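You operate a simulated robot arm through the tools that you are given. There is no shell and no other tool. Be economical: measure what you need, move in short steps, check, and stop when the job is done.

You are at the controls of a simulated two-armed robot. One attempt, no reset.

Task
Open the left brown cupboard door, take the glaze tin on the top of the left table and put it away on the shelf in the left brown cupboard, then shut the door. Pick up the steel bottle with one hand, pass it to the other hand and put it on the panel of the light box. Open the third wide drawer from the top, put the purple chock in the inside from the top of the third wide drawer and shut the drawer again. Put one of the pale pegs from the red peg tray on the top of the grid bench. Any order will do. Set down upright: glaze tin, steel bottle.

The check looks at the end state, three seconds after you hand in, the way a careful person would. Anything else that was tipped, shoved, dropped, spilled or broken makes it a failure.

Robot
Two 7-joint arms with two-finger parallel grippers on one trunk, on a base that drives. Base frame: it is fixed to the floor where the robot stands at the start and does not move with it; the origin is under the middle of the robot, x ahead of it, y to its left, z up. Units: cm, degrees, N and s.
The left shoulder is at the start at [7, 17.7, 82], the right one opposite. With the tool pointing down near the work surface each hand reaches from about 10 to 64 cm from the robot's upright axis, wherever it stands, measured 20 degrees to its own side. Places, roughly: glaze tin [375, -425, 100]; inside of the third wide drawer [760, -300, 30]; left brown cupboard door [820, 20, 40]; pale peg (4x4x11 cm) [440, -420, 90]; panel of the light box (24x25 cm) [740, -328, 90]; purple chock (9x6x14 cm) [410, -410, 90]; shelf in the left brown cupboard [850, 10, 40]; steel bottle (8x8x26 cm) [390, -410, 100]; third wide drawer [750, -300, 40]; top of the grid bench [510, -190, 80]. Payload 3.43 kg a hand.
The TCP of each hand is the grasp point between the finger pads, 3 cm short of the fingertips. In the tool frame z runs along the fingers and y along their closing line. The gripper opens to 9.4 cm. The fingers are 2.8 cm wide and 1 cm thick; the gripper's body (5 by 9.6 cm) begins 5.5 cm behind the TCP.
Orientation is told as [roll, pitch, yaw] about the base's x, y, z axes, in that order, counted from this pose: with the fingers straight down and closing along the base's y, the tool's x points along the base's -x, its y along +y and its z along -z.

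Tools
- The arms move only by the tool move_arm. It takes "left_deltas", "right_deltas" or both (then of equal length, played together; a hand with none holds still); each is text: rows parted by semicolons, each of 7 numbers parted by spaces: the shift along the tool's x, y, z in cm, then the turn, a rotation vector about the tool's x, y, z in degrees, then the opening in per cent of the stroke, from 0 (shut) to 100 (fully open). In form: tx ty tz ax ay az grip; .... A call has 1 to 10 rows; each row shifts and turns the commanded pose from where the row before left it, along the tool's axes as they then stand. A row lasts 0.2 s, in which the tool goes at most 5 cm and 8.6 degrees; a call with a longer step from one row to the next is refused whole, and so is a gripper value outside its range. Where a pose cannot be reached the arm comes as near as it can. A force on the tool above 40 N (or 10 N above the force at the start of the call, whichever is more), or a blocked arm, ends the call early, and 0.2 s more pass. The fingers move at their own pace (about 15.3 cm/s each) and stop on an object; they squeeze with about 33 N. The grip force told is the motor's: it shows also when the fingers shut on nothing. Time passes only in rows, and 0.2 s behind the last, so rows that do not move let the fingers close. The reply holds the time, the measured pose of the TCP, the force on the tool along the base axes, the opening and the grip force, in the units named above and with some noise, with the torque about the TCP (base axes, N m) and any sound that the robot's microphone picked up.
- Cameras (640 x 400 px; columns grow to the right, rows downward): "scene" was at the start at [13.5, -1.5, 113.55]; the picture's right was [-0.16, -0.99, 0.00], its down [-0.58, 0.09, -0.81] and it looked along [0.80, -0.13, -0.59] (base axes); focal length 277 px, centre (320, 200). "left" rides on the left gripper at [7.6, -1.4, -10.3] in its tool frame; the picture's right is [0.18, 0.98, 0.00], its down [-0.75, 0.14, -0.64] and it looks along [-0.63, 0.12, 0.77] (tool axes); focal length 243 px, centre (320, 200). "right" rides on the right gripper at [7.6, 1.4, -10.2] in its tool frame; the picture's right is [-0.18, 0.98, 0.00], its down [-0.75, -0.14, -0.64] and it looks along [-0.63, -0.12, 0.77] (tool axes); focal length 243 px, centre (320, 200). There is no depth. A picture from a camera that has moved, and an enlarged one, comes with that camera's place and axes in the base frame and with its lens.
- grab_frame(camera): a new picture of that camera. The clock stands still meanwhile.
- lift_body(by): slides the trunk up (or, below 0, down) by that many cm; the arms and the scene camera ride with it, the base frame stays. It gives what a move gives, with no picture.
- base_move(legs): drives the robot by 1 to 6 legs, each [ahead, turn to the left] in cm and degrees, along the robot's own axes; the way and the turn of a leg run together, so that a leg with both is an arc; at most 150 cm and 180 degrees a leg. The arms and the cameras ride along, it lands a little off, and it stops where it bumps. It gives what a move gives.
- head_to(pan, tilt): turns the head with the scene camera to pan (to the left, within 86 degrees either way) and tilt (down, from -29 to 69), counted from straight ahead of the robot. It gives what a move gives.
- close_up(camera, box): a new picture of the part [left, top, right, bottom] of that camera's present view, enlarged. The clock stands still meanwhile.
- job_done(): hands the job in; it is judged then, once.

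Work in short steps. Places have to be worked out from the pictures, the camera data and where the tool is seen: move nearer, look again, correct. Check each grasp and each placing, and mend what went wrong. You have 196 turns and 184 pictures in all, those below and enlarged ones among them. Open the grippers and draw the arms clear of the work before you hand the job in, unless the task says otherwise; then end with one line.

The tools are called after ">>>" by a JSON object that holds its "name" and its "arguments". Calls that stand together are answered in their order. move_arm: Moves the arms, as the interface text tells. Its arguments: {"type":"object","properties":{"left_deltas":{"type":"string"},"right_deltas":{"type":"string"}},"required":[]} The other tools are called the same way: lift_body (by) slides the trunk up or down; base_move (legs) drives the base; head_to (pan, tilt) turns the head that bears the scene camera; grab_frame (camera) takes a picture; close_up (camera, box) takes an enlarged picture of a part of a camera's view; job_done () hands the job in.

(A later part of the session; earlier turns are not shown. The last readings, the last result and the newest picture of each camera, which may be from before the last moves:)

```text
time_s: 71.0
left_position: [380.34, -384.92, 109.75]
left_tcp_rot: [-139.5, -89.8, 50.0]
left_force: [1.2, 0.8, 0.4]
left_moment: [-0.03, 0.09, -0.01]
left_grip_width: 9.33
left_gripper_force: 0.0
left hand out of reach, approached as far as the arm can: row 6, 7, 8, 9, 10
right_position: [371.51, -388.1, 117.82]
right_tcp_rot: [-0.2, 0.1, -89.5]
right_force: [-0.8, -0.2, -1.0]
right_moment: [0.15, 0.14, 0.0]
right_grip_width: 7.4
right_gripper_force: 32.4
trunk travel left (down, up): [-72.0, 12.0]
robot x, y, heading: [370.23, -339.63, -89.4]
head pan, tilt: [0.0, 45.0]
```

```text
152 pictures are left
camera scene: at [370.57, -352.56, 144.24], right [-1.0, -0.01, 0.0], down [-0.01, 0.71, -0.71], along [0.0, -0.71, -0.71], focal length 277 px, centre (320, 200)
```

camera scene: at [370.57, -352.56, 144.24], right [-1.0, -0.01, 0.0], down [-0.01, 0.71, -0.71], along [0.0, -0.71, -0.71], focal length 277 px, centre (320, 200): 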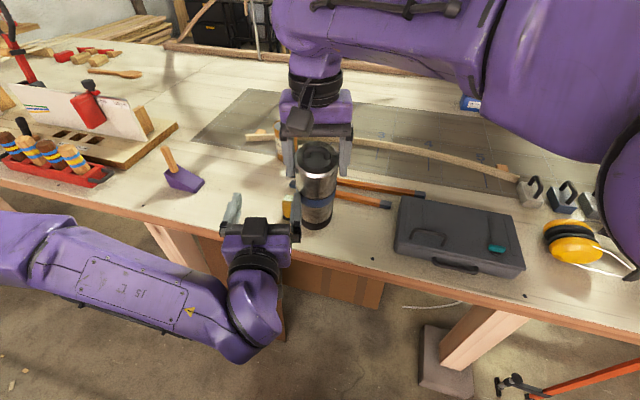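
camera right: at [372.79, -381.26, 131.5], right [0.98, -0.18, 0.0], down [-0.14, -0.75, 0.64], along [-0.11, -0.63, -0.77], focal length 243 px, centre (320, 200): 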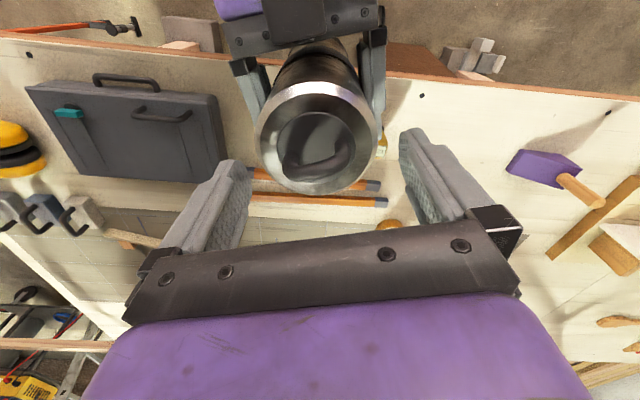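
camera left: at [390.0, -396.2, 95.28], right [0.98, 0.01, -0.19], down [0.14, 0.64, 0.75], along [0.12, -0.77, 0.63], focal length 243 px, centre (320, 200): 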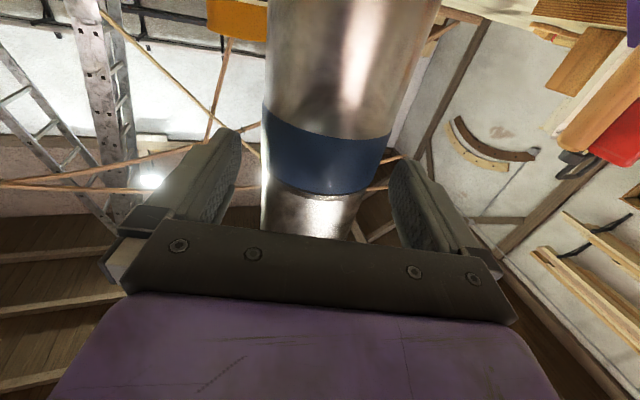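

I move the left hand further sideways, clear of the bottle, and check the load on the right hand.

>>> {"name": "move_arm", "arguments": {"left_deltas": "0 4 0 0 0 0 100; 0 4 0 0 0 0 100; 0 4 0 0 0 0 100; 0 0 0 0 0 0 100"}}

>>> {"name": "close_up", "arguments": {"camera": "scene", "box": [160, 80, 420, 260]}}

```text
time_s: 72.0
left_position: [389.99, -389.4, 108.81]
left_tcp_rot: [33.2, -90.0, -122.8]
left_force: [-0.6, 0.1, -0.9]
left_moment: [-0.02, 0.0, 0.03]
left_grip_width: 9.41
left_gripper_force: 0.0
left hand out of reach, approached as far as the arm can: row 1, 2, 3
right_position: [371.49, -388.17, 117.88]
right_tcp_rot: [0.0, 0.1, -89.7]
right_force: [-1.0, -0.6, 0.0]
right_moment: [0.17, 0.03, -0.02]
right_grip_width: 7.38
right_gripper_force: 32.8
trunk travel left (down, up): [-72.0, 12.0]
robot x, y, heading: [370.34, -339.29, -89.4]
head pan, tilt: [0.0, 45.0]
```

```text
2.22 times, centred on (290, 170) of scene
camera zoom: at [370.38, -352.64, 144.23], right [-1.0, -0.01, 0.0], down [-0.01, 0.71, -0.71], along [0.01, -0.71, -0.71], focal length 616 px, centre (387, 267)
```

zoom: 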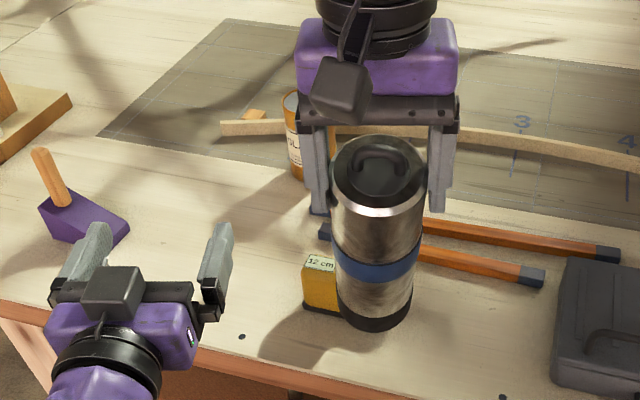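

The bottle's pose looks odd (load reads 0 on the right). I look with the right camera.

>>> {"name": "grab_frame", "arguments": {"camera": "right"}}

>>> {"name": "close_up", "arguments": {"camera": "scene", "box": [260, 80, 400, 240]}}

>>> {"name": "grab_frame", "arguments": {"camera": "left"}}

```text
150 pictures are left
camera right: at [372.75, -380.59, 128.23], right [0.98, -0.18, 0.0], down [-0.14, -0.76, 0.64], along [-0.11, -0.63, -0.77], focal length 243 px, centre (320, 200)
```

right: 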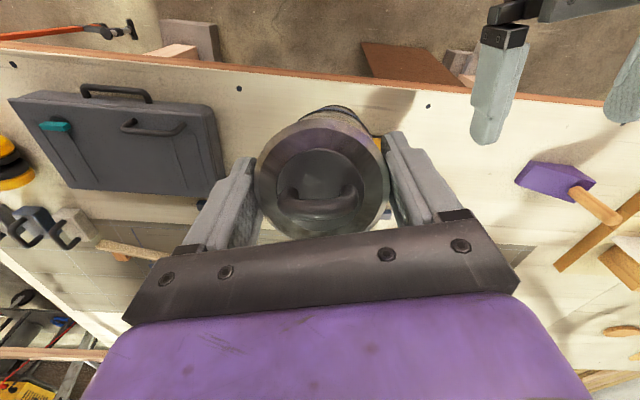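

```text
2.50 times, centred on (330, 160) of scene
camera zoom: at [370.38, -352.64, 144.23], right [-1.0, -0.01, 0.0], down [-0.01, 0.71, -0.71], along [0.01, -0.71, -0.71], focal length 692 px, centre (295, 300)
```

zoom: 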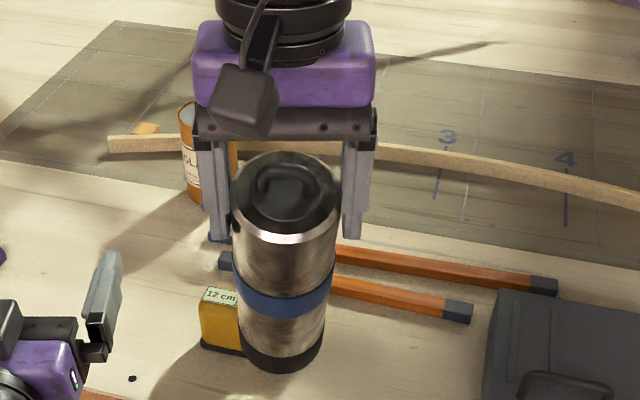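

```text
148 pictures are left
camera left: at [388.47, -379.28, 101.28], right [0.98, 0.01, -0.18], down [0.14, 0.64, 0.75], along [0.12, -0.77, 0.63], focal length 243 px, centre (320, 200)
```

left: 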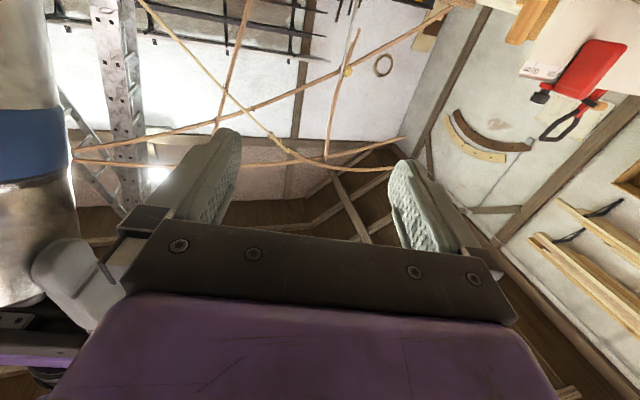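

The bottle seems tilted about 20° in the right fingers with its foot perhaps on the tape's block. I raise the right hand 4 cm and recheck.

>>> {"name": "move_arm", "arguments": {"right_deltas": "0 0 -2 0 0 0 0; 0 0 -2 0 0 0 0; 0 0 0 0 0 0 0"}}

>>> {"name": "grab_frame", "arguments": {"camera": "scene"}}

>>> {"name": "grab_frame", "arguments": {"camera": "right"}}

```text
time_s: 72.8
left_position: [390.07, -389.44, 108.8]
left_tcp_rot: [-33.2, -90.1, -56.3]
left_force: [-0.3, 1.1, 0.1]
left_moment: [0.0, -0.01, -0.02]
left_grip_width: 9.41
left_gripper_force: 0.0
right_position: [371.51, -388.15, 121.97]
right_tcp_rot: [0.0, 0.1, -89.6]
right_force: [-0.2, 0.5, -5.9]
right_moment: [0.19, 0.0, 0.03]
right_grip_width: 7.38
right_gripper_force: 33.0
trunk travel left (down, up): [-72.0, 12.0]
robot x, y, heading: [370.48, -339.24, -89.6]
head pan, tilt: [0.0, 45.0]
```

```text
147 pictures are left
camera scene: at [370.48, -352.62, 144.23], right [-1.0, -0.01, 0.0], down [-0.01, 0.71, -0.71], along [0.01, -0.71, -0.71], focal length 277 px, centre (320, 200)
```

scene: 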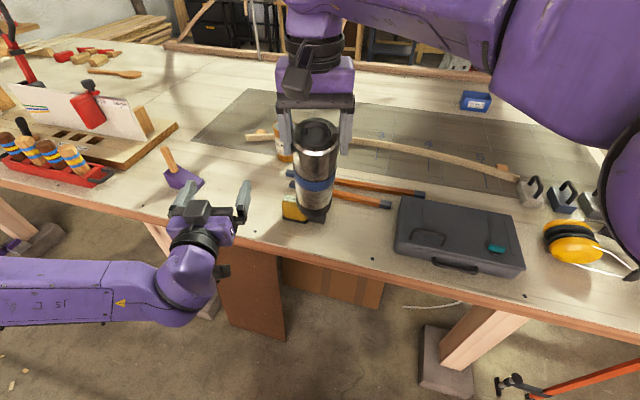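

```text
146 pictures are left
camera right: at [372.87, -380.6, 132.28], right [0.98, -0.18, 0.0], down [-0.14, -0.76, 0.64], along [-0.11, -0.63, -0.77], focal length 243 px, centre (320, 200)
```

right: 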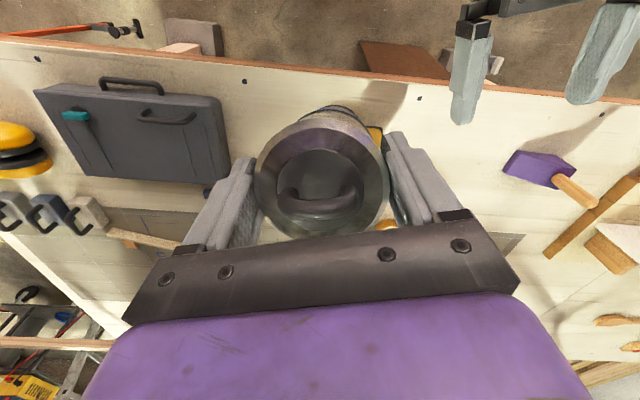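

Load now reads 5.9 N; the bottle is held, tilted ~19° (foot forward), which I'll compensate when placing. I move it to the right-hand side, then back the base off to reposition for the chock.

>>> {"name": "move_arm", "arguments": {"right_deltas": "1.6 -4 -1 0 0 0 0; 1.6 -4 -1 0 0 0 0; 1.6 -4 -1 0 0 0 0; 1.6 -4 -1 0 0 0 0; 1.6 -4 -1 0 0 0 0; 0 0 0 0 0 0 0"}}

>>> {"name": "base_move", "arguments": {"legs": [[-40, 0]]}}

>>> {"name": "move_arm", "arguments": {"left_deltas": "0 0 0 0 8.5 0 100; 0 0 0 0 8.5 0 100; 0 0 0 0 8.5 0 100; 0 0 0 0 8.5 0 100; 0 0 0 0 8.5 0 100; 0 0 0 0 8.5 0 100; 0 0 0 0 8.5 0 100; 0 0 0 0 8.5 0 100; 0 0 0 0 8.5 0 100; 0 0 0 0 8.5 0 100"}}

>>> {"name": "move_arm", "arguments": {"left_deltas": "0 0 -3 0 5 0 100; 0 0 -3 0 0 0 100; 0 0 -3 0 0 0 100; 0 0 0 0 0 0 100"}}

```text
time_s: 74.2
left_position: [390.17, -389.38, 108.8]
left_tcp_rot: [-51.6, -89.9, -38.0]
left_force: [-0.2, -0.4, 0.0]
left_moment: [-0.02, -0.02, 0.02]
left_grip_width: 9.45
left_gripper_force: 0.1
right_position: [351.5, -380.4, 126.85]
right_tcp_rot: [-0.1, 0.1, -89.6]
right_force: [0.0, -0.6, -5.5]
right_moment: [0.18, 0.02, -0.03]
right_grip_width: 7.37
right_gripper_force: 32.7
trunk travel left (down, up): [-72.0, 12.0]
robot x, y, heading: [370.64, -338.93, -89.5]
head pan, tilt: [0.0, 45.0]
```

```text
time_s: 76.7
left_position: [389.59, -349.67, 108.88]
left_tcp_rot: [3.1, -89.9, -92.6]
left_force: [0.3, 0.8, -0.9]
left_moment: [-0.04, -0.01, 0.02]
left_grip_width: 9.4
left_gripper_force: 0.0
right_position: [351.04, -340.55, 126.91]
right_tcp_rot: [0.0, 0.1, -89.5]
right_force: [0.1, -0.2, -5.6]
right_moment: [0.18, 0.03, -0.02]
right_grip_width: 7.34
right_gripper_force: 32.8
trunk travel left (down, up): [-72.0, 12.0]
robot x, y, heading: [370.23, -299.31, -89.3]
head pan, tilt: [0.0, 45.0]
```

```text
time_s: 78.9
left_position: [389.62, -349.61, 108.89]
left_tcp_rot: [-0.1, -4.9, -89.4]
left_force: [0.0, 0.0, -1.1]
left_moment: [-0.04, 0.02, -0.03]
left_grip_width: 9.4
left_gripper_force: 0.1
right_position: [350.88, -340.57, 126.77]
right_tcp_rot: [0.1, 0.0, -89.5]
right_force: [-0.4, 0.0, -5.0]
right_moment: [0.17, -0.02, -0.02]
right_grip_width: 7.32
right_gripper_force: 32.8
trunk travel left (down, up): [-72.0, 12.0]
robot x, y, heading: [369.98, -299.47, -89.6]
head pan, tilt: [0.0, 45.0]
```

```text
time_s: 79.9
left_position: [389.57, -349.18, 117.84]
left_tcp_rot: [0.0, 0.1, -89.5]
left_force: [0.3, -0.1, 0.7]
left_moment: [0.01, 0.02, -0.01]
left_grip_width: 9.42
left_gripper_force: 0.0
right_position: [350.97, -340.58, 126.81]
right_tcp_rot: [0.0, 0.1, -89.4]
right_force: [-1.5, 0.2, -5.9]
right_moment: [0.17, 0.0, 0.0]
right_grip_width: 7.34
right_gripper_force: 33.1
trunk travel left (down, up): [-72.0, 12.0]
robot x, y, heading: [370.28, -299.27, -89.3]
head pan, tilt: [0.0, 45.0]
```

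Grip width drifts slightly (7.40→7.33); I check whether the bottle slips in the right fingers.

>>> {"name": "close_up", "arguments": {"camera": "right", "box": [160, 60, 480, 260]}}

>>> {"name": "head_to", "arguments": {"pan": -20, "tilt": 30}}

>>> {"name": "grab_frame", "arguments": {"camera": "scene"}}

```text
2.00 times, centred on (320, 160) of right
camera zoom: at [352.38, -333.0, 137.21], right [0.98, -0.18, 0.0], down [-0.14, -0.76, 0.64], along [-0.11, -0.63, -0.77], focal length 485 px, centre (320, 280)
```

zoom: 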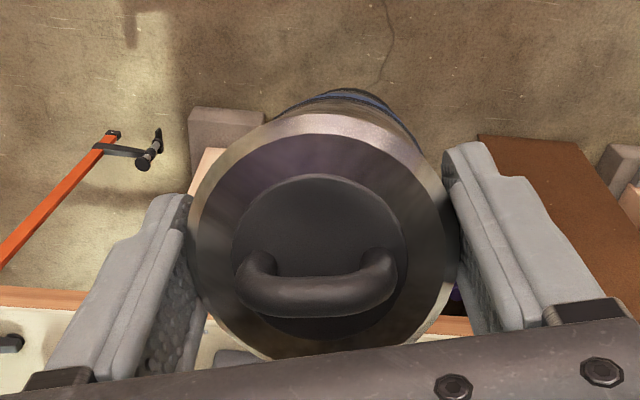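

```text
time_s: 80.7
left_position: [389.56, -349.22, 117.86]
left_tcp_rot: [0.0, 0.1, -89.6]
left_force: [0.5, -0.3, 0.2]
left_moment: [-0.01, -0.01, -0.01]
left_grip_width: 9.41
left_gripper_force: 0.1
right_position: [351.0, -340.46, 126.76]
right_tcp_rot: [0.1, 0.0, -89.5]
right_force: [0.0, -0.3, -6.4]
right_moment: [0.15, 0.07, 0.02]
right_grip_width: 7.32
right_gripper_force: 32.8
trunk travel left (down, up): [-72.0, 12.0]
robot x, y, heading: [370.18, -299.07, -89.2]
head pan, tilt: [-20.0, 30.0]
```

```text
144 pictures are left
camera scene: at [367.0, -313.06, 146.49], right [-0.94, 0.33, 0.0], down [0.17, 0.47, -0.87], along [-0.29, -0.82, -0.5], focal length 277 px, centre (320, 200)
```

scene: 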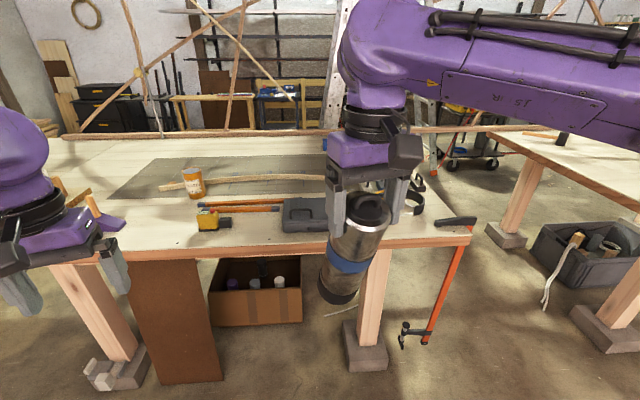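

The bottle hangs only by its top rim and is slipping slowly. I bring it to the midline while turning the left hand horizontal to take it again by the body.

>>> {"name": "move_arm", "arguments": {"left_deltas": "0 0 0 0 -8.5 0 100; 0 0 0 0 -8.5 0 100; 0 0 0 0 -8.5 0 100; 0 0 0 0 -8.5 0 100; 0 0 0 0 -8.5 0 100; 0 0 0 0 -8.5 0 100; 0 0 0 0 -8.5 0 100; 0 0 0 0 -8.5 0 100; 0 0 0 0 -8.5 0 100; 0 0 0 0 -8.5 0 100", "right_deltas": "-2 2 0 0 0 0 0; -2 2 0 0 0 0 0; -2 2 0 0 0 0 0; -2 2 0 0 0 0 0; -2 2 0 0 0 0 0; -1.5 2 0 0 0 0 0; -1.5 2 0 0 0 0 0; -1.5 2 0 0 0 0 0; -1.5 2 0 0 0 0 0; -1.5 2 0 0 0 0 0"}}

>>> {"name": "head_to", "arguments": {"pan": 0, "tilt": 40}}

>>> {"name": "grab_frame", "arguments": {"camera": "scene"}}

>>> {"name": "grab_frame", "arguments": {"camera": "left"}}

```text
time_s: 82.9
left_position: [389.78, -349.41, 117.66]
left_tcp_rot: [-1.5, -84.8, -88.0]
left_force: [0.5, -0.3, 0.3]
left_moment: [-0.01, -0.03, -0.02]
left_grip_width: 9.42
left_gripper_force: 0.0
right_position: [368.87, -356.15, 125.6]
right_tcp_rot: [0.0, 0.0, -89.6]
right_force: [-0.1, 0.3, -5.8]
right_moment: [0.21, 0.05, 0.01]
right_grip_width: 7.33
right_gripper_force: 33.6
right hand out of reach, approached as far as the arm can: row 9, 10
trunk travel left (down, up): [-72.0, 12.0]
robot x, y, heading: [370.3, -299.33, -89.5]
head pan, tilt: [-20.0, 30.0]
```

```text
time_s: 83.7
left_position: [389.73, -349.4, 117.94]
left_tcp_rot: [0.0, -84.9, -89.3]
left_force: [-0.8, -0.2, -0.1]
left_moment: [-0.02, 0.03, 0.01]
left_grip_width: 9.39
left_gripper_force: 0.1
right_position: [368.81, -356.04, 125.87]
right_tcp_rot: [0.0, -0.1, -89.5]
right_force: [0.5, 0.9, -5.6]
right_moment: [0.17, 0.01, 0.03]
right_grip_width: 7.33
right_gripper_force: 34.1
trunk travel left (down, up): [-72.0, 12.0]
robot x, y, heading: [369.91, -299.36, -89.7]
head pan, tilt: [0.0, 40.0]
```

```text
143 pictures are left
camera scene: at [370.11, -313.04, 144.97], right [-1.0, -0.01, 0.0], down [-0.01, 0.64, -0.77], along [0.01, -0.77, -0.64], focal length 277 px, centre (320, 200)
```

scene: 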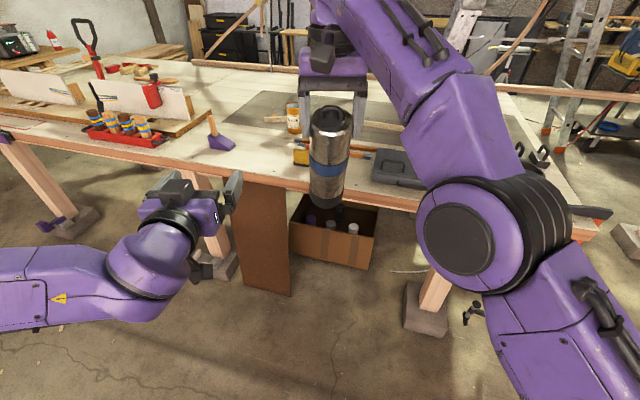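

```text
142 pictures are left
camera left: at [388.12, -338.48, 111.23], right [0.98, 0.03, -0.18], down [0.14, 0.57, 0.81], along [0.13, -0.82, 0.56], focal length 243 px, centre (320, 200)
```

left: 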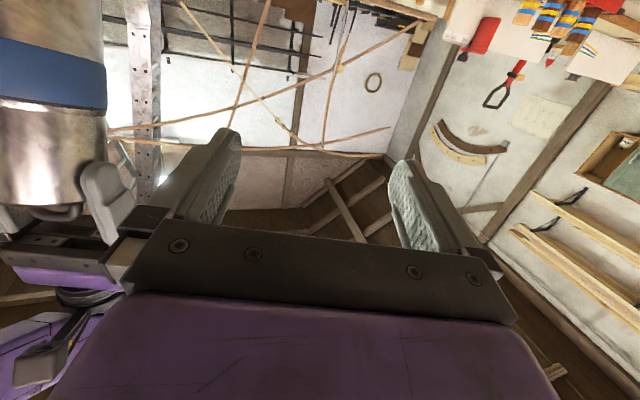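

I retreat slightly, lower, and slide the left hand sideways in front of the bottle.

>>> {"name": "move_arm", "arguments": {"left_deltas": "1.5 0 -3 0 0 0 100; 2.5 -2 0 0 0 0 100; 0 -4 0 0 0 0 100; 0 -4 0 0 0 0 100; 0 -4 0 0 0 0 100; 0 -4 0 0 0 0 100; 0 -2.9 0 0 0 0 100; 0 0 0 0 0 0 100"}}

>>> {"name": "grab_frame", "arguments": {"camera": "scene"}}

>>> {"name": "grab_frame", "arguments": {"camera": "left"}}

```text
time_s: 85.5
left_position: [368.05, -349.21, 114.71]
left_tcp_rot: [-1.2, -84.9, -88.4]
left_force: [-0.4, 1.1, -0.3]
left_moment: [-0.04, -0.03, 0.0]
left_grip_width: 9.4
left_gripper_force: 0.0
left hand out of reach, approached as far as the arm can: row 1
right_position: [368.98, -356.2, 125.69]
right_tcp_rot: [0.1, 0.0, -89.5]
right_force: [0.3, 1.4, -6.1]
right_moment: [0.17, 0.03, -0.03]
right_grip_width: 7.29
right_gripper_force: 33.3
trunk travel left (down, up): [-72.0, 12.0]
robot x, y, heading: [370.28, -299.11, -89.7]
head pan, tilt: [0.0, 40.0]
```

```text
141 pictures are left
camera scene: at [370.25, -313.11, 144.95], right [-1.0, -0.01, 0.0], down [-0.01, 0.64, -0.77], along [0.01, -0.77, -0.64], focal length 277 px, centre (320, 200)
```

scene: 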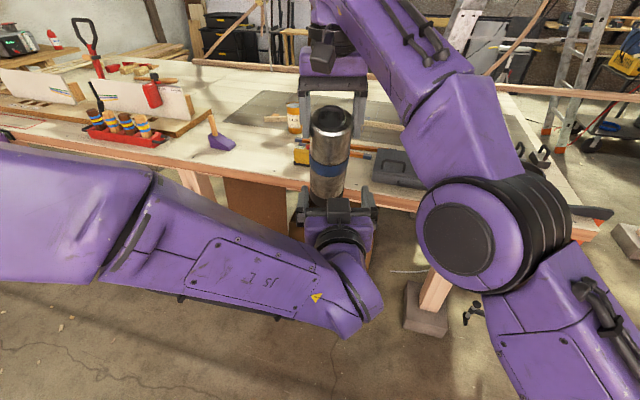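

```text
140 pictures are left
camera left: at [366.5, -338.47, 108.08], right [0.98, 0.03, -0.19], down [0.14, 0.57, 0.81], along [0.13, -0.82, 0.56], focal length 243 px, centre (320, 200)
```

left: 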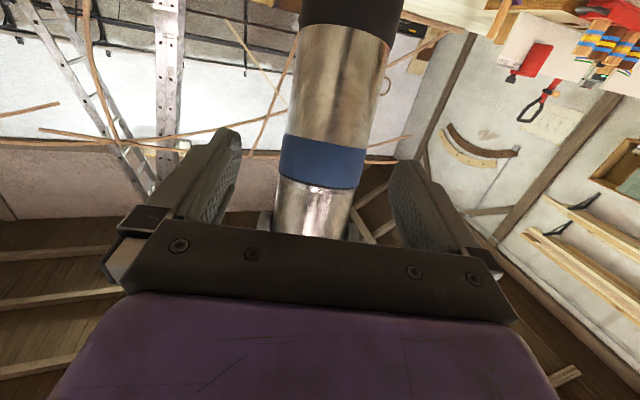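

Aligned with the bottle body. I advance 11 cm and close the left hand around it.

>>> {"name": "move_arm", "arguments": {"left_deltas": "0 0.6 2.8 0 0 0 100; 0 0 2.8 0 0 0 100; 0 0 2.8 0 0 0 100; 0 0 2.6 0 0 0 100; 0 0 0 0 0 0 100; 0 0 0 0 0 0 0; 0 0 0 0 0 0 0; 0 0 0 0 0 0 0"}}

>>> {"name": "grab_frame", "arguments": {"camera": "scene"}}

>>> {"name": "grab_frame", "arguments": {"camera": "left"}}

```text
time_s: 87.3
left_position: [368.76, -360.2, 113.74]
left_tcp_rot: [0.1, -84.9, -89.5]
left_force: [5.5, 10.3, 0.4]
left_moment: [-1.19, -0.04, -0.2]
left_grip_width: 7.69
left_gripper_force: 33.0
right_position: [368.66, -356.11, 125.93]
right_tcp_rot: [0.0, -0.1, -89.6]
right_force: [-5.5, -9.1, -0.4]
right_moment: [-0.06, 0.71, -0.02]
right_grip_width: 7.29
right_gripper_force: 32.8
trunk travel left (down, up): [-72.0, 12.0]
robot x, y, heading: [370.45, -299.73, -89.8]
head pan, tilt: [0.0, 40.0]
```

```text
139 pictures are left
camera scene: at [370.12, -313.05, 144.96], right [-1.0, -0.01, 0.0], down [-0.01, 0.64, -0.77], along [0.01, -0.77, -0.64], focal length 277 px, centre (320, 200)
```

scene: 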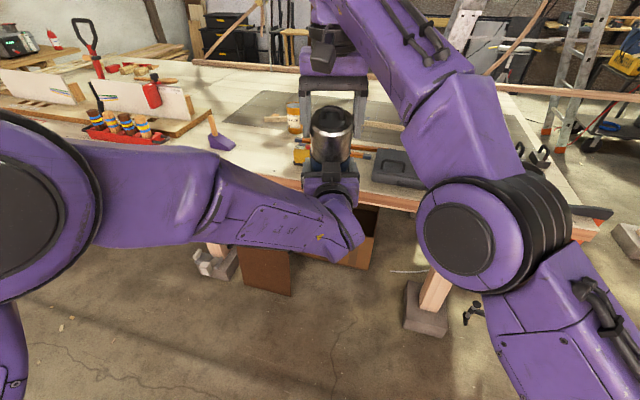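

```text
138 pictures are left
camera left: at [367.18, -349.33, 107.15], right [0.98, 0.03, -0.18], down [0.14, 0.57, 0.81], along [0.13, -0.82, 0.56], focal length 243 px, centre (320, 200)
```

left: 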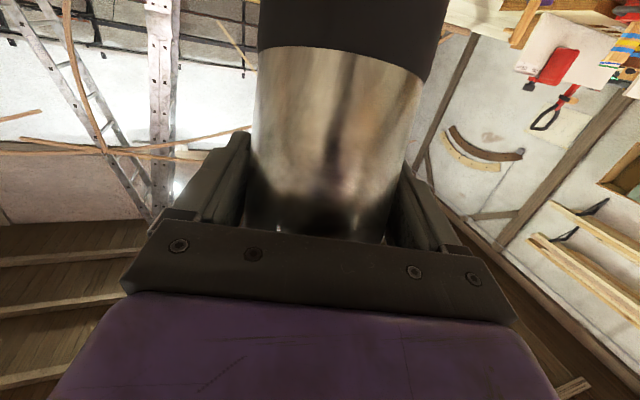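

The left hand holds the body firmly (7.69 cm). I open the right hand and lift it away to its own side.

>>> {"name": "move_arm", "arguments": {"right_deltas": "0 0 0 0 0 0 100; 0 0 0 0 0 0 100; 0 0 -2 0 0 0 100; 0 0 -4 0 0 0 100; 0 0 -4 0 0 0 100; 1 -4 0 0 0 0 100; 2 -4 0 0 0 0 100; 2 -4 0 0 0 0 100; 2 -4 0 0 0 0 100; 2 -4 0 0 0 0 100"}}

>>> {"name": "grab_frame", "arguments": {"camera": "scene"}}

```text
time_s: 89.5
left_position: [368.32, -359.88, 113.88]
left_tcp_rot: [2.8, -85.1, -92.3]
left_force: [-1.4, 0.6, -6.1]
left_moment: [-0.09, 0.01, 0.02]
left_grip_width: 7.71
left_gripper_force: 32.9
right_position: [346.09, -346.57, 128.02]
right_tcp_rot: [0.2, -0.1, -89.5]
right_force: [-1.3, 0.7, -0.5]
right_moment: [-0.04, -0.06, 0.02]
right_grip_width: 9.39
right_gripper_force: 0.1
right hand out of reach, approached as far as the arm can: row 3, 4, 5, 6
trunk travel left (down, up): [-72.0, 12.0]
robot x, y, heading: [370.19, -299.25, -89.6]
head pan, tilt: [0.0, 40.0]
```

```text
137 pictures are left
camera scene: at [369.54, -312.83, 144.98], right [-1.0, -0.01, 0.0], down [0.0, 0.64, -0.77], along [0.01, -0.77, -0.64], focal length 277 px, centre (320, 200)
```

scene: 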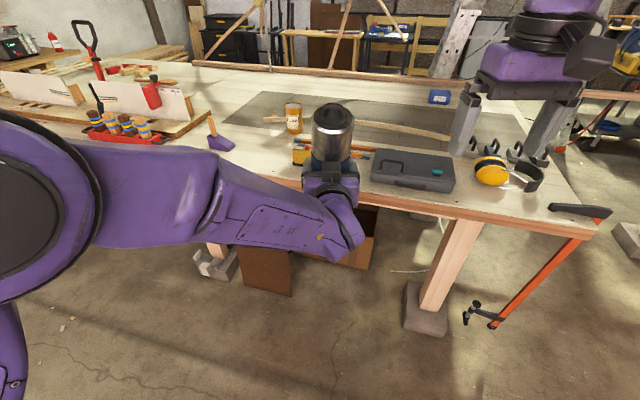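

Bottle safe in the left hand. I straighten/yaw the left hand 42° to the right and turn the right hand horizontal for a proper second pass.

>>> {"name": "move_arm", "arguments": {"left_deltas": "0 0 0 0 7.5 0 0; 0 0 0 0 7.5 0 0; 0 0 0 8.4 0 0 0; 0 0 0 8.4 0 0 0; 0 0 0 8.4 0 0 0; 0 0 0 8.4 0 0 0; 0 0 0 8.4 0 0 0; 0 0 0 0 0 0 0; 0 0 0 0 0 0 0; 0 0 0 0 0 0 0", "right_deltas": "0 0 0 0 -8.5 0 100; 0 0 0 0 -8.5 0 100; 0 0 0 0 -8.5 0 100; 0 0 0 0 -8.5 0 100; 0 0 0 0 -8.5 0 100; 0 0 0 0 -8.5 0 100; 0 0 0 0 -8.5 0 100; 0 0 0 0 -8.5 0 100; 0 0 0 0 -8.5 0 100; 0 0 0 0 -8.5 0 100"}}

>>> {"name": "move_arm", "arguments": {"right_deltas": "0 0 0 -8.4 0 0 100; 0 0 0 -8.4 0 0 100; 0 0 0 -8.4 0 0 100; 0 0 0 -8.4 0 0 100; 0 0 0 -8.4 0 0 100; 0 0 0 0 0 0 100"}}

>>> {"name": "grab_frame", "arguments": {"camera": "scene"}}

>>> {"name": "grab_frame", "arguments": {"camera": "right"}}

```text
time_s: 91.7
left_position: [368.71, -360.24, 113.88]
left_tcp_rot: [-42.0, -69.8, -89.5]
left_force: [-0.3, -0.7, -6.4]
left_moment: [0.03, 0.03, -0.01]
left_grip_width: 7.71
left_gripper_force: 32.6
right_position: [346.74, -346.77, 127.89]
right_tcp_rot: [0.8, -85.0, -90.3]
right_force: [-0.7, -0.4, 0.6]
right_moment: [-0.01, 0.02, -0.01]
right_grip_width: 9.39
right_gripper_force: 0.1
trunk travel left (down, up): [-72.0, 12.0]
robot x, y, heading: [370.48, -299.06, -89.5]
head pan, tilt: [0.0, 40.0]
```

```text
time_s: 93.1
left_position: [368.66, -360.13, 113.94]
left_tcp_rot: [-42.0, -70.0, -89.5]
left_force: [0.3, -0.2, -6.9]
left_moment: [0.02, 0.07, 0.0]
left_grip_width: 7.71
left_gripper_force: 33.3
right_position: [346.63, -346.7, 127.94]
right_tcp_rot: [42.9, -85.0, -90.3]
right_force: [0.4, 0.1, -0.1]
right_moment: [0.0, -0.02, -0.02]
right_grip_width: 9.4
right_gripper_force: 0.1
trunk travel left (down, up): [-72.0, 12.0]
robot x, y, heading: [370.27, -299.34, -89.7]
head pan, tilt: [0.0, 40.0]
```

```text
136 pictures are left
camera scene: at [370.15, -313.05, 144.96], right [-1.0, -0.01, 0.0], down [-0.01, 0.64, -0.77], along [0.01, -0.77, -0.64], focal length 277 px, centre (320, 200)
```

scene: 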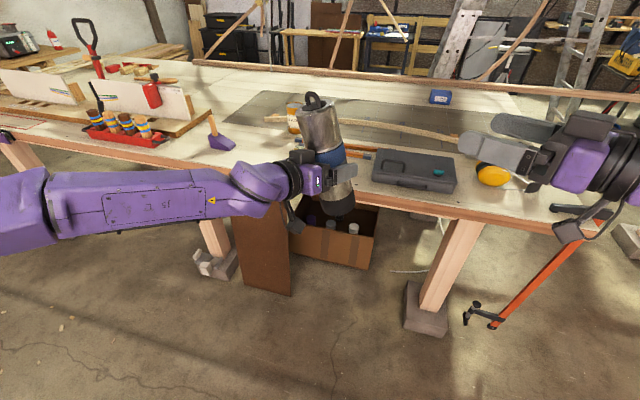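

```text
135 pictures are left
camera right: at [340.79, -337.65, 121.26], right [0.72, 0.65, 0.24], down [-0.54, 0.31, 0.78], along [0.43, -0.7, 0.57], focal length 243 px, centre (320, 200)
```

right: 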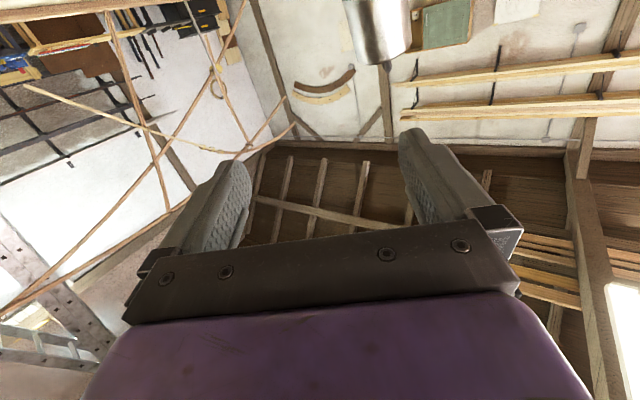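

The bottle leans ~13° left from my yaw; I correct by a computed rotation and bring the right hand into line, stopping ~15 cm short.

>>> {"name": "move_arm", "arguments": {"left_deltas": "0 0 0 -2.25 2.35 6.2 0; 0 0 0 -2.25 2.35 6.2 0; 0 0 0 0 0 0 0; 0 0 0 0 0 0 0; 0 0 0 0 0 0 0; 0 0 0 0 0 0 0", "right_deltas": "2.3 3.5 0 0 0 0 100; 2.4 3.5 0 0 0 0 100; 0 0 3.5 0 0 0 100; 0 0 3.5 0 0 0 100; 0 0 3 0 0 0 100; 0 0 0 0 0 0 100"}}

>>> {"name": "grab_frame", "arguments": {"camera": "scene"}}

>>> {"name": "grab_frame", "arguments": {"camera": "right"}}

```text
time_s: 94.5
left_position: [368.64, -360.09, 113.85]
left_tcp_rot: [-0.2, -69.9, -129.1]
left_force: [-0.3, 0.8, -6.3]
left_moment: [-0.04, 0.02, -0.01]
left_grip_width: 7.69
left_gripper_force: 33.0
right_position: [358.56, -349.55, 123.29]
right_tcp_rot: [42.6, -85.0, -90.1]
right_force: [-0.5, -0.1, -0.1]
right_moment: [0.01, 0.0, -0.02]
right_grip_width: 9.4
right_gripper_force: 0.1
right hand out of reach, approached as far as the arm can: row 2
trunk travel left (down, up): [-72.0, 12.0]
robot x, y, heading: [370.18, -299.7, -89.6]
head pan, tilt: [0.0, 40.0]
```

```text
134 pictures are left
camera scene: at [370.06, -313.04, 144.96], right [-1.0, -0.01, 0.0], down [-0.01, 0.64, -0.77], along [0.01, -0.77, -0.64], focal length 277 px, centre (320, 200)
```

scene: 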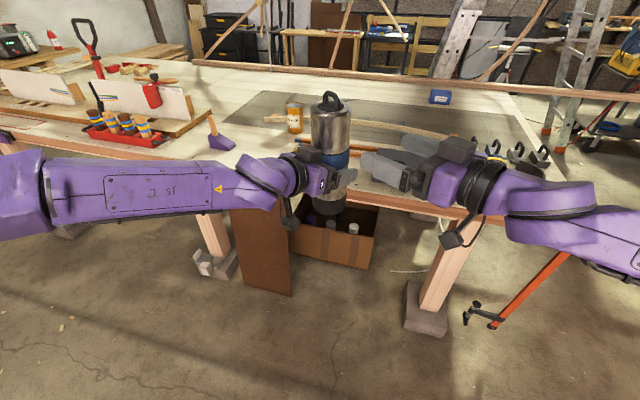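

```text
133 pictures are left
camera right: at [352.52, -340.41, 116.58], right [0.72, 0.65, 0.24], down [-0.54, 0.31, 0.78], along [0.43, -0.7, 0.57], focal length 243 px, centre (320, 200)
```

right: 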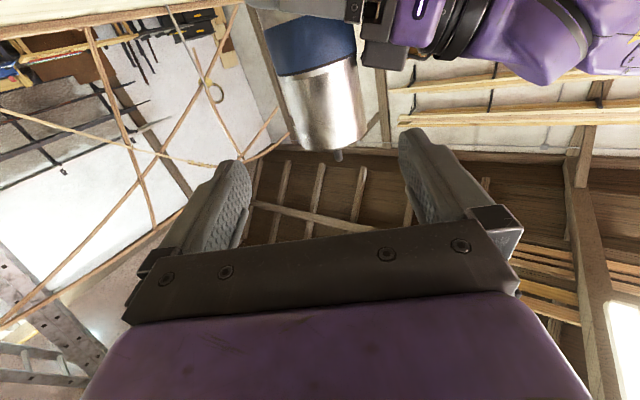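

The bottle is upright and the right hand is aligned (perpendicular error ≈0.2 cm). I advance 14.5 cm and close.

>>> {"name": "move_arm", "arguments": {"right_deltas": "1 0.2 2.9 0 0 0 100; 0 0 2.9 0 0 0 100; 0 0 2.9 0 0 0 100; 0 0 2.9 0 0 0 100; 0 0 2.9 0 0 0 100; 0 0 0 0 0 0 100; 0 0 0 0 0 0 0; 0 0 0 0 0 0 0; 0 0 0 0 0 0 0"}}

>>> {"name": "grab_frame", "arguments": {"camera": "scene"}}

>>> {"name": "grab_frame", "arguments": {"camera": "right"}}

```text
time_s: 95.5
left_position: [369.93, -361.16, 113.61]
left_tcp_rot: [-1.8, -70.0, -125.7]
left_force: [2.8, -3.4, -3.2]
left_moment: [0.41, 0.19, -0.31]
left_grip_width: 7.73
left_gripper_force: 33.0
right_position: [366.05, -357.31, 121.52]
right_tcp_rot: [42.0, -84.8, -89.4]
right_force: [-2.5, 3.2, -2.8]
right_moment: [-0.02, 0.16, 0.27]
right_grip_width: 9.37
right_gripper_force: 0.1
trunk travel left (down, up): [-72.0, 12.0]
robot x, y, heading: [370.3, -299.4, -89.6]
head pan, tilt: [0.0, 40.0]
stopped in row 4 (left hand): the force on the tool passed its limit at 64 N (the readings are from after the stop); the commanded pose is now the measured one
```

```text
132 pictures are left
camera scene: at [370.32, -313.28, 144.93], right [-1.0, -0.01, 0.0], down [-0.01, 0.64, -0.76], along [0.01, -0.76, -0.64], focal length 277 px, centre (320, 200)
```

scene: 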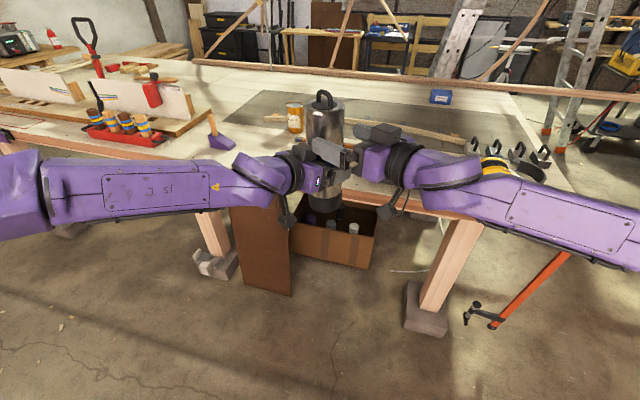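

```text
131 pictures are left
camera right: at [360.14, -348.22, 114.81], right [0.72, 0.65, 0.24], down [-0.54, 0.31, 0.78], along [0.43, -0.7, 0.57], focal length 243 px, centre (320, 200)
```

right: 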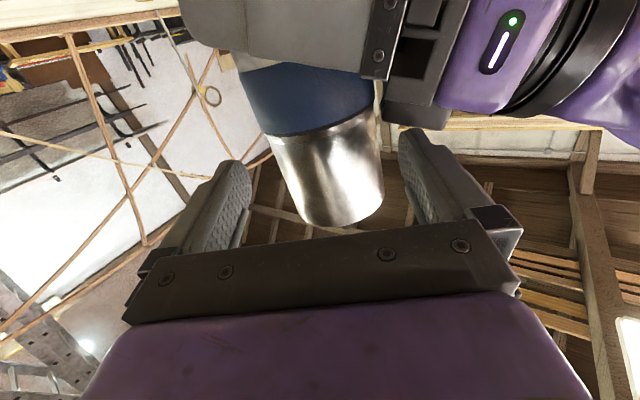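

The right hand's camera/body bumped the left hand. I back the right off and come from a more sideways angle (76° left) so the hands stay apart.

>>> {"name": "move_arm", "arguments": {"right_deltas": "0 0 -3.5 0 0 0 100; 0 0 -3.5 0 0 0 100; 0 0 -3 0 0 0 100; 0 0 0 -8.4 0 0 100; 0 -2.1 0 -8.4 0 0 100; 0 -2.1 0 -8.4 0 0 100; 0 -2.1 0 -8.4 0 0 100; 0 -2.1 0 0 0 0 100; 0 0 0 0 0 0 100"}}

>>> {"name": "grab_frame", "arguments": {"camera": "scene"}}

>>> {"name": "grab_frame", "arguments": {"camera": "right"}}

```text
time_s: 97.5
left_position: [369.61, -361.0, 113.89]
left_tcp_rot: [-1.2, -70.1, -126.4]
left_force: [-0.5, 0.6, -6.0]
left_moment: [0.0, -0.02, -0.02]
left_grip_width: 7.71
left_gripper_force: 32.9
right_position: [355.46, -356.64, 121.17]
right_tcp_rot: [60.9, -84.0, -79.0]
right_force: [-0.2, 0.1, -0.1]
right_moment: [0.01, -0.02, 0.0]
right_grip_width: 9.4
right_gripper_force: 0.0
right hand out of reach, approached as far as the arm can: row 5
trunk travel left (down, up): [-72.0, 12.0]
robot x, y, heading: [370.36, -299.17, -89.7]
head pan, tilt: [0.0, 40.0]
```

```text
130 pictures are left
camera scene: at [370.07, -313.03, 144.96], right [-1.0, -0.01, 0.0], down [-0.01, 0.64, -0.77], along [0.01, -0.77, -0.64], focal length 277 px, centre (320, 200)
```

scene: 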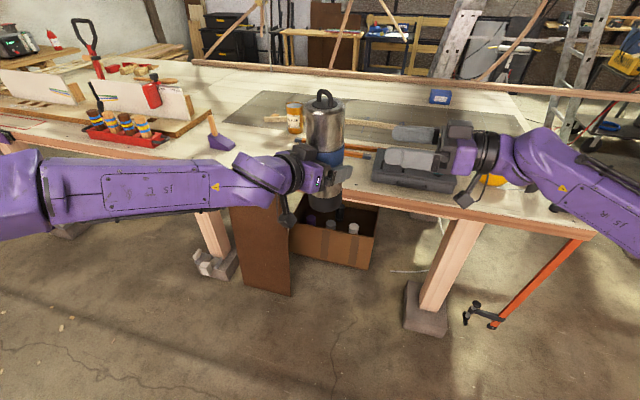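

```text
129 pictures are left
camera right: at [346.0, -351.34, 114.39], right [0.31, 0.91, 0.27], down [-0.64, -0.01, 0.77], along [0.7, -0.41, 0.58], focal length 243 px, centre (320, 200)
```

right: 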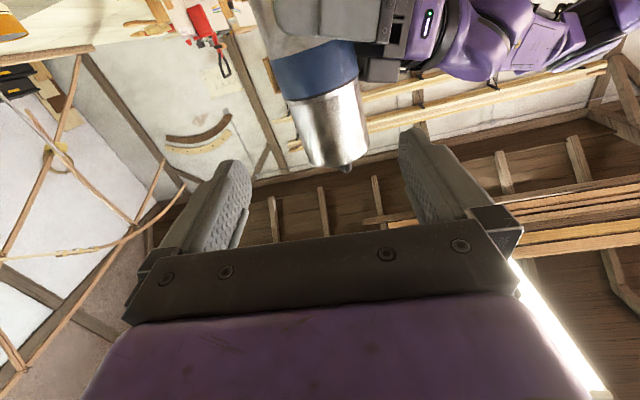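

Aligned; I raise 1.3 cm for clearance above the left hand and advance.

>>> {"name": "move_arm", "arguments": {"right_deltas": "-1.4 0.2 2 0 0 0 100; 0 0 3 0 0 0 100; 0 0 3 0 0 0 100; 0 0 3 0 0 0 100; 0 0 1.8 0 0 0 100; 0 0 1.8 0 0 0 100; 0 0 0 0 0 0 100"}}

>>> {"name": "close_up", "arguments": {"camera": "scene", "box": [240, 60, 460, 240]}}

>>> {"name": "grab_frame", "arguments": {"camera": "right"}}

```text
time_s: 99.1
left_position: [369.56, -361.04, 113.97]
left_tcp_rot: [-1.3, -70.1, -126.3]
left_force: [2.1, -0.3, -7.9]
left_moment: [-0.06, 0.2, -0.11]
left_grip_width: 7.7
left_gripper_force: 32.4
right_position: [369.64, -361.18, 121.88]
right_tcp_rot: [61.0, -83.9, -79.4]
right_force: [-1.7, 0.9, 1.6]
right_moment: [0.09, -0.05, 0.08]
right_grip_width: 9.38
right_gripper_force: 0.1
trunk travel left (down, up): [-72.0, 12.0]
robot x, y, heading: [370.13, -299.44, -89.6]
head pan, tilt: [0.0, 40.0]
```

```text
2.22 times, centred on (350, 150) of scene
camera zoom: at [370.08, -313.06, 144.96], right [-1.0, -0.01, 0.0], down [-0.01, 0.64, -0.77], along [0.01, -0.77, -0.64], focal length 616 px, centre (253, 311)
```

zoom: 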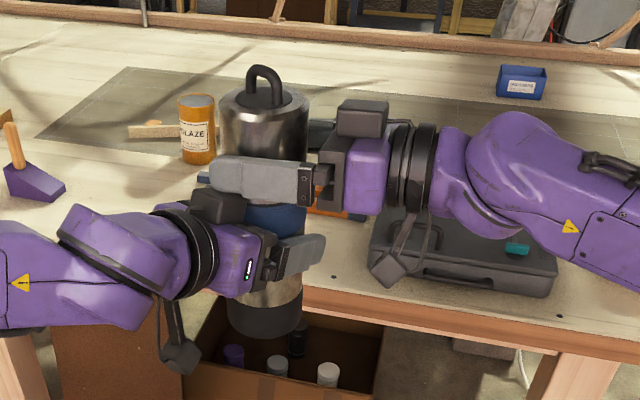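

```text
127 pictures are left
camera right: at [360.04, -355.85, 115.1], right [0.31, 0.91, 0.27], down [-0.64, -0.01, 0.77], along [0.7, -0.42, 0.58], focal length 243 px, centre (320, 200)
```

right: 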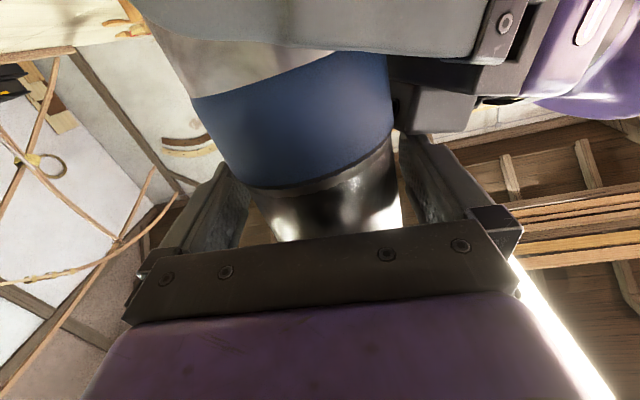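

The right fingers surround the bottle above the left hand. I close the right hand.

>>> {"name": "move_arm", "arguments": {"right_deltas": "0 0 0 0 0 0 0; 0 0 0 0 0 0 0; 0 0 0 0 0 0 0"}}

>>> {"name": "move_arm", "arguments": {"left_deltas": "0 0 0 0 0 0 100; 0 0 0 0 0 0 100; 0.9 0 -1.5 0 0 0 100; 1.5 0 -2.5 0 0 0 100; 1.5 0 -2.5 0 0 0 100; 1.5 0 -2.5 0 0 0 100; 1.5 0 -3.5 0 0 0 100; 1 0 -3.5 0 0 0 100; 0 0 0 0 0 0 100"}}

>>> {"name": "grab_frame", "arguments": {"camera": "scene"}}

```text
time_s: 99.9
left_position: [369.8, -361.02, 113.84]
left_tcp_rot: [-1.4, -70.1, -126.2]
left_force: [-1.2, -12.5, -10.7]
left_moment: [0.95, -0.09, -0.09]
left_grip_width: 7.72
left_gripper_force: 33.1
right_position: [369.53, -361.18, 121.91]
right_tcp_rot: [60.9, -83.9, -79.0]
right_force: [0.6, 11.8, 4.4]
right_moment: [0.06, -0.05, 0.12]
right_grip_width: 7.74
right_gripper_force: 33.2
trunk travel left (down, up): [-72.0, 12.0]
robot x, y, heading: [370.2, -299.09, -89.8]
head pan, tilt: [0.0, 40.0]
```

```text
time_s: 101.9
left_position: [380.34, -346.98, 111.91]
left_tcp_rot: [-1.3, -70.0, -126.4]
left_force: [0.0, -1.9, -0.2]
left_moment: [0.04, 0.01, 0.02]
left_grip_width: 9.41
left_gripper_force: 0.1
right_position: [369.55, -361.31, 121.72]
right_tcp_rot: [61.0, -83.8, -79.3]
right_force: [0.2, 0.1, -0.3]
right_moment: [-0.06, 0.03, 0.0]
right_grip_width: 7.61
right_gripper_force: 32.9
trunk travel left (down, up): [-72.0, 12.0]
robot x, y, heading: [370.09, -299.07, -89.3]
head pan, tilt: [0.0, 40.0]
```

```text
126 pictures are left
camera scene: at [370.03, -313.19, 144.95], right [-1.0, -0.01, 0.0], down [0.0, 0.64, -0.76], along [0.01, -0.76, -0.64], focal length 277 px, centre (320, 200)
```

scene: 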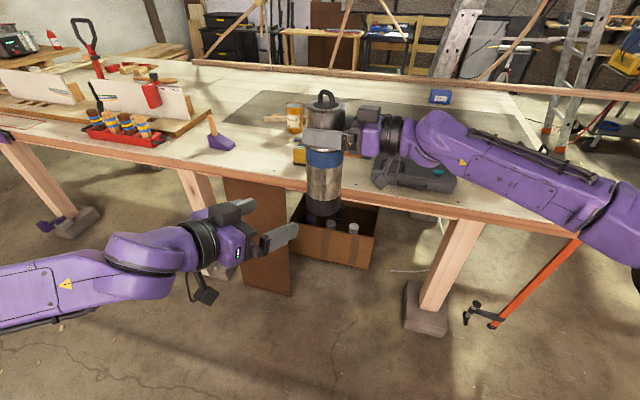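

The bottle is upright in the right hand. I draw it to the right side and yaw forward, and turn the left hand to point down.

>>> {"name": "move_arm", "arguments": {"left_deltas": "0 0 0 0 8.5 0 100; 0 0 0 0 8.5 0 100; 0 0 0 0 8.5 0 100; 0 0 0 0 8.5 0 100; 0 0 0 0 8.5 0 100; 0 0 0 0 8.5 0 100; 0 0 0 0 8.5 0 100; 0 0 0 0 8.5 0 100; 0 0 0 0 2 0 100; 0 0 0 0 0 0 100", "right_deltas": "0 0 -2 0 0 0 0; 0 0 -3 0 0 0 0; 0 0 -3 0 0 0 0; 0 0 -3 0 0 0 0; -1 0 -2 0 0 0 0; -1 0 0 6 0 0 0; -1 0 0 8 0 0 0; 0 0 0 8 0 0 0; 0 0 0 8 0 0 0; 0 0 0 0 0 0 0"}}

>>> {"name": "move_arm", "arguments": {"left_deltas": "0 0 -4 0 0 -8.5 100; 0 0 -4 0 0 -8.5 100; 0 0 -4 0 0 -8.5 100; 0 0 0 0 0 -8.5 100; 0 0 0 0 0 -2 100"}}

>>> {"name": "grab_frame", "arguments": {"camera": "scene"}}

```text
time_s: 104.1
left_position: [380.38, -346.95, 111.89]
left_tcp_rot: [-0.4, -0.1, -127.5]
left_force: [0.7, 0.3, 0.6]
left_moment: [0.02, -0.03, 0.03]
left_grip_width: 9.42
left_gripper_force: 0.1
right_position: [357.16, -357.41, 125.55]
right_tcp_rot: [31.2, -83.8, -79.6]
right_force: [0.0, -0.5, -6.4]
right_moment: [-0.06, 0.04, 0.03]
right_grip_width: 7.6
right_gripper_force: 33.1
trunk travel left (down, up): [-72.0, 12.0]
robot x, y, heading: [370.3, -299.43, -89.4]
head pan, tilt: [0.0, 40.0]
```

```text
time_s: 105.3
left_position: [380.55, -346.97, 123.81]
left_tcp_rot: [-0.3, 0.3, -91.5]
left_force: [-0.8, -0.8, -0.2]
left_moment: [-0.01, 0.01, -0.01]
left_grip_width: 9.39
left_gripper_force: 0.1
right_position: [357.15, -357.42, 125.53]
right_tcp_rot: [30.9, -83.9, -79.2]
right_force: [-0.3, -0.1, -5.1]
right_moment: [-0.01, 0.03, 0.01]
right_grip_width: 7.59
right_gripper_force: 33.3
trunk travel left (down, up): [-72.0, 12.0]
robot x, y, heading: [370.15, -298.86, -89.6]
head pan, tilt: [0.0, 40.0]
```

```text
125 pictures are left
camera scene: at [370.07, -313.09, 144.96], right [-1.0, -0.01, 0.0], down [-0.01, 0.64, -0.77], along [0.01, -0.77, -0.64], focal length 277 px, centre (320, 200)
```

scene: 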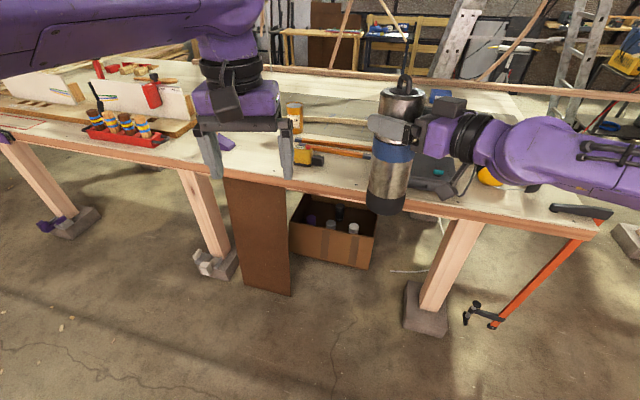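

Good. I drive to about (390,-350) to bring the chock in front of the left hand.

>>> {"name": "base_move", "arguments": {"legs": [[0, 21], [54, 0], [0, -21]]}}

>>> {"name": "grab_frame", "arguments": {"camera": "scene"}}

>>> {"name": "grab_frame", "arguments": {"camera": "left"}}

```text
time_s: 110.7
left_position: [400.35, -397.19, 123.88]
left_tcp_rot: [-0.5, 0.1, -91.6]
left_force: [-0.4, -0.2, -0.3]
left_moment: [-0.02, -0.02, -0.01]
left_grip_width: 9.41
left_gripper_force: 0.0
right_position: [376.98, -407.67, 125.7]
right_tcp_rot: [30.5, -83.9, -78.8]
right_force: [-0.2, -0.3, -4.9]
right_moment: [0.0, -0.02, 0.02]
right_grip_width: 7.58
right_gripper_force: 33.4
trunk travel left (down, up): [-72.0, 12.0]
robot x, y, heading: [389.87, -349.72, -90.0]
head pan, tilt: [0.0, 40.0]
```

```text
124 pictures are left
camera scene: at [389.96, -363.41, 144.96], right [-1.0, -0.01, 0.0], down [0.0, 0.64, -0.77], along [0.01, -0.77, -0.64], focal length 277 px, centre (320, 200)
```

scene: 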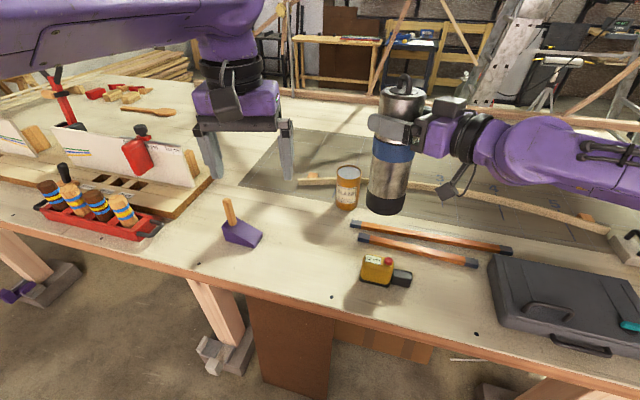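

```text
123 pictures are left
camera left: at [399.14, -389.74, 134.19], right [0.99, 0.16, -0.01], down [0.12, -0.76, 0.64], along [0.09, -0.63, -0.77], focal length 243 px, centre (320, 200)
```

left: 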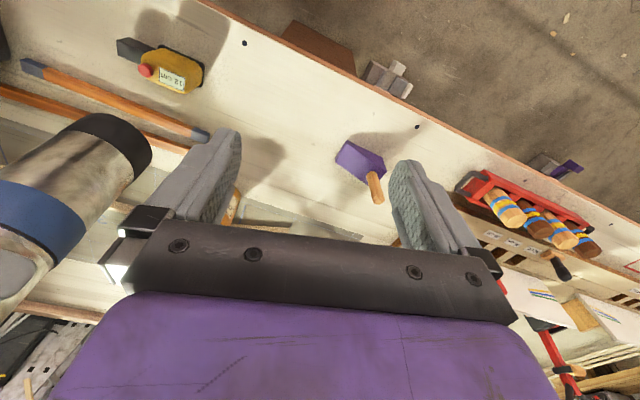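

Chock handle at ≈(412.8,-414.5), top z≈103. It's slightly beyond reach, so I drive 8 cm forward, and move the left hand over the handle.

>>> {"name": "base_move", "arguments": {"legs": [[8, 0]]}}

>>> {"name": "move_arm", "arguments": {"left_deltas": "-3 3.7 -2 0 0 0 100; -3 3.7 0 0 0 0 100; -3 4 0 0 0 0 100; 0 0 4 0 0 0 100; 0 0 4 0 0 0 100; 0 0 2 0 0 0 100; 0 0 0 0 0 0 100"}}

>>> {"name": "grab_frame", "arguments": {"camera": "left"}}

>>> {"name": "grab_frame", "arguments": {"camera": "scene"}}

```text
time_s: 111.8
left_position: [400.25, -404.4, 124.26]
left_tcp_rot: [-0.3, -0.4, -91.6]
left_force: [0.2, 0.3, -0.3]
left_moment: [-0.07, 0.02, -0.01]
left_grip_width: 9.41
left_gripper_force: 0.2
right_position: [377.06, -414.77, 125.94]
right_tcp_rot: [29.9, -84.4, -78.1]
right_force: [-1.0, 0.8, -5.8]
right_moment: [0.04, 0.0, -0.06]
right_grip_width: 7.59
right_gripper_force: 32.9
trunk travel left (down, up): [-72.0, 12.0]
robot x, y, heading: [390.04, -357.34, -89.6]
head pan, tilt: [0.0, 40.0]
```

```text
refused: row 1 steps farther than a row can; nothing moved
```

```text
122 pictures are left
camera left: at [399.12, -396.82, 134.5], right [0.99, 0.15, -0.01], down [0.12, -0.75, 0.64], along [0.09, -0.64, -0.76], focal length 243 px, centre (320, 200)
```

left: 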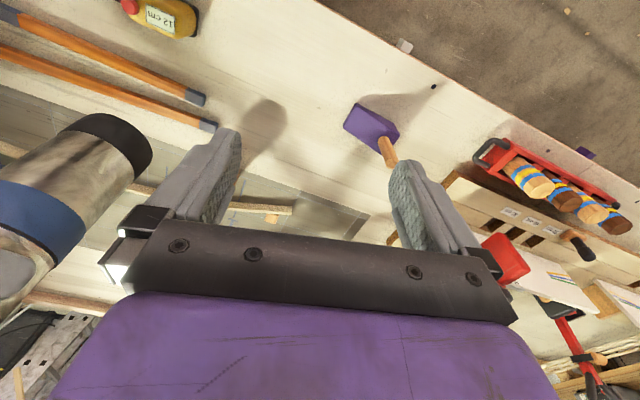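

```text
121 pictures are left
camera scene: at [389.98, -370.41, 145.07], right [-1.0, -0.01, 0.0], down [0.0, 0.64, -0.77], along [0.0, -0.77, -0.64], focal length 277 px, centre (320, 200)
```

scene: 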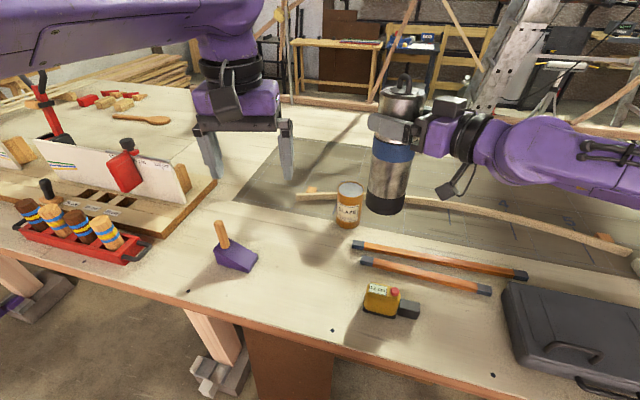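

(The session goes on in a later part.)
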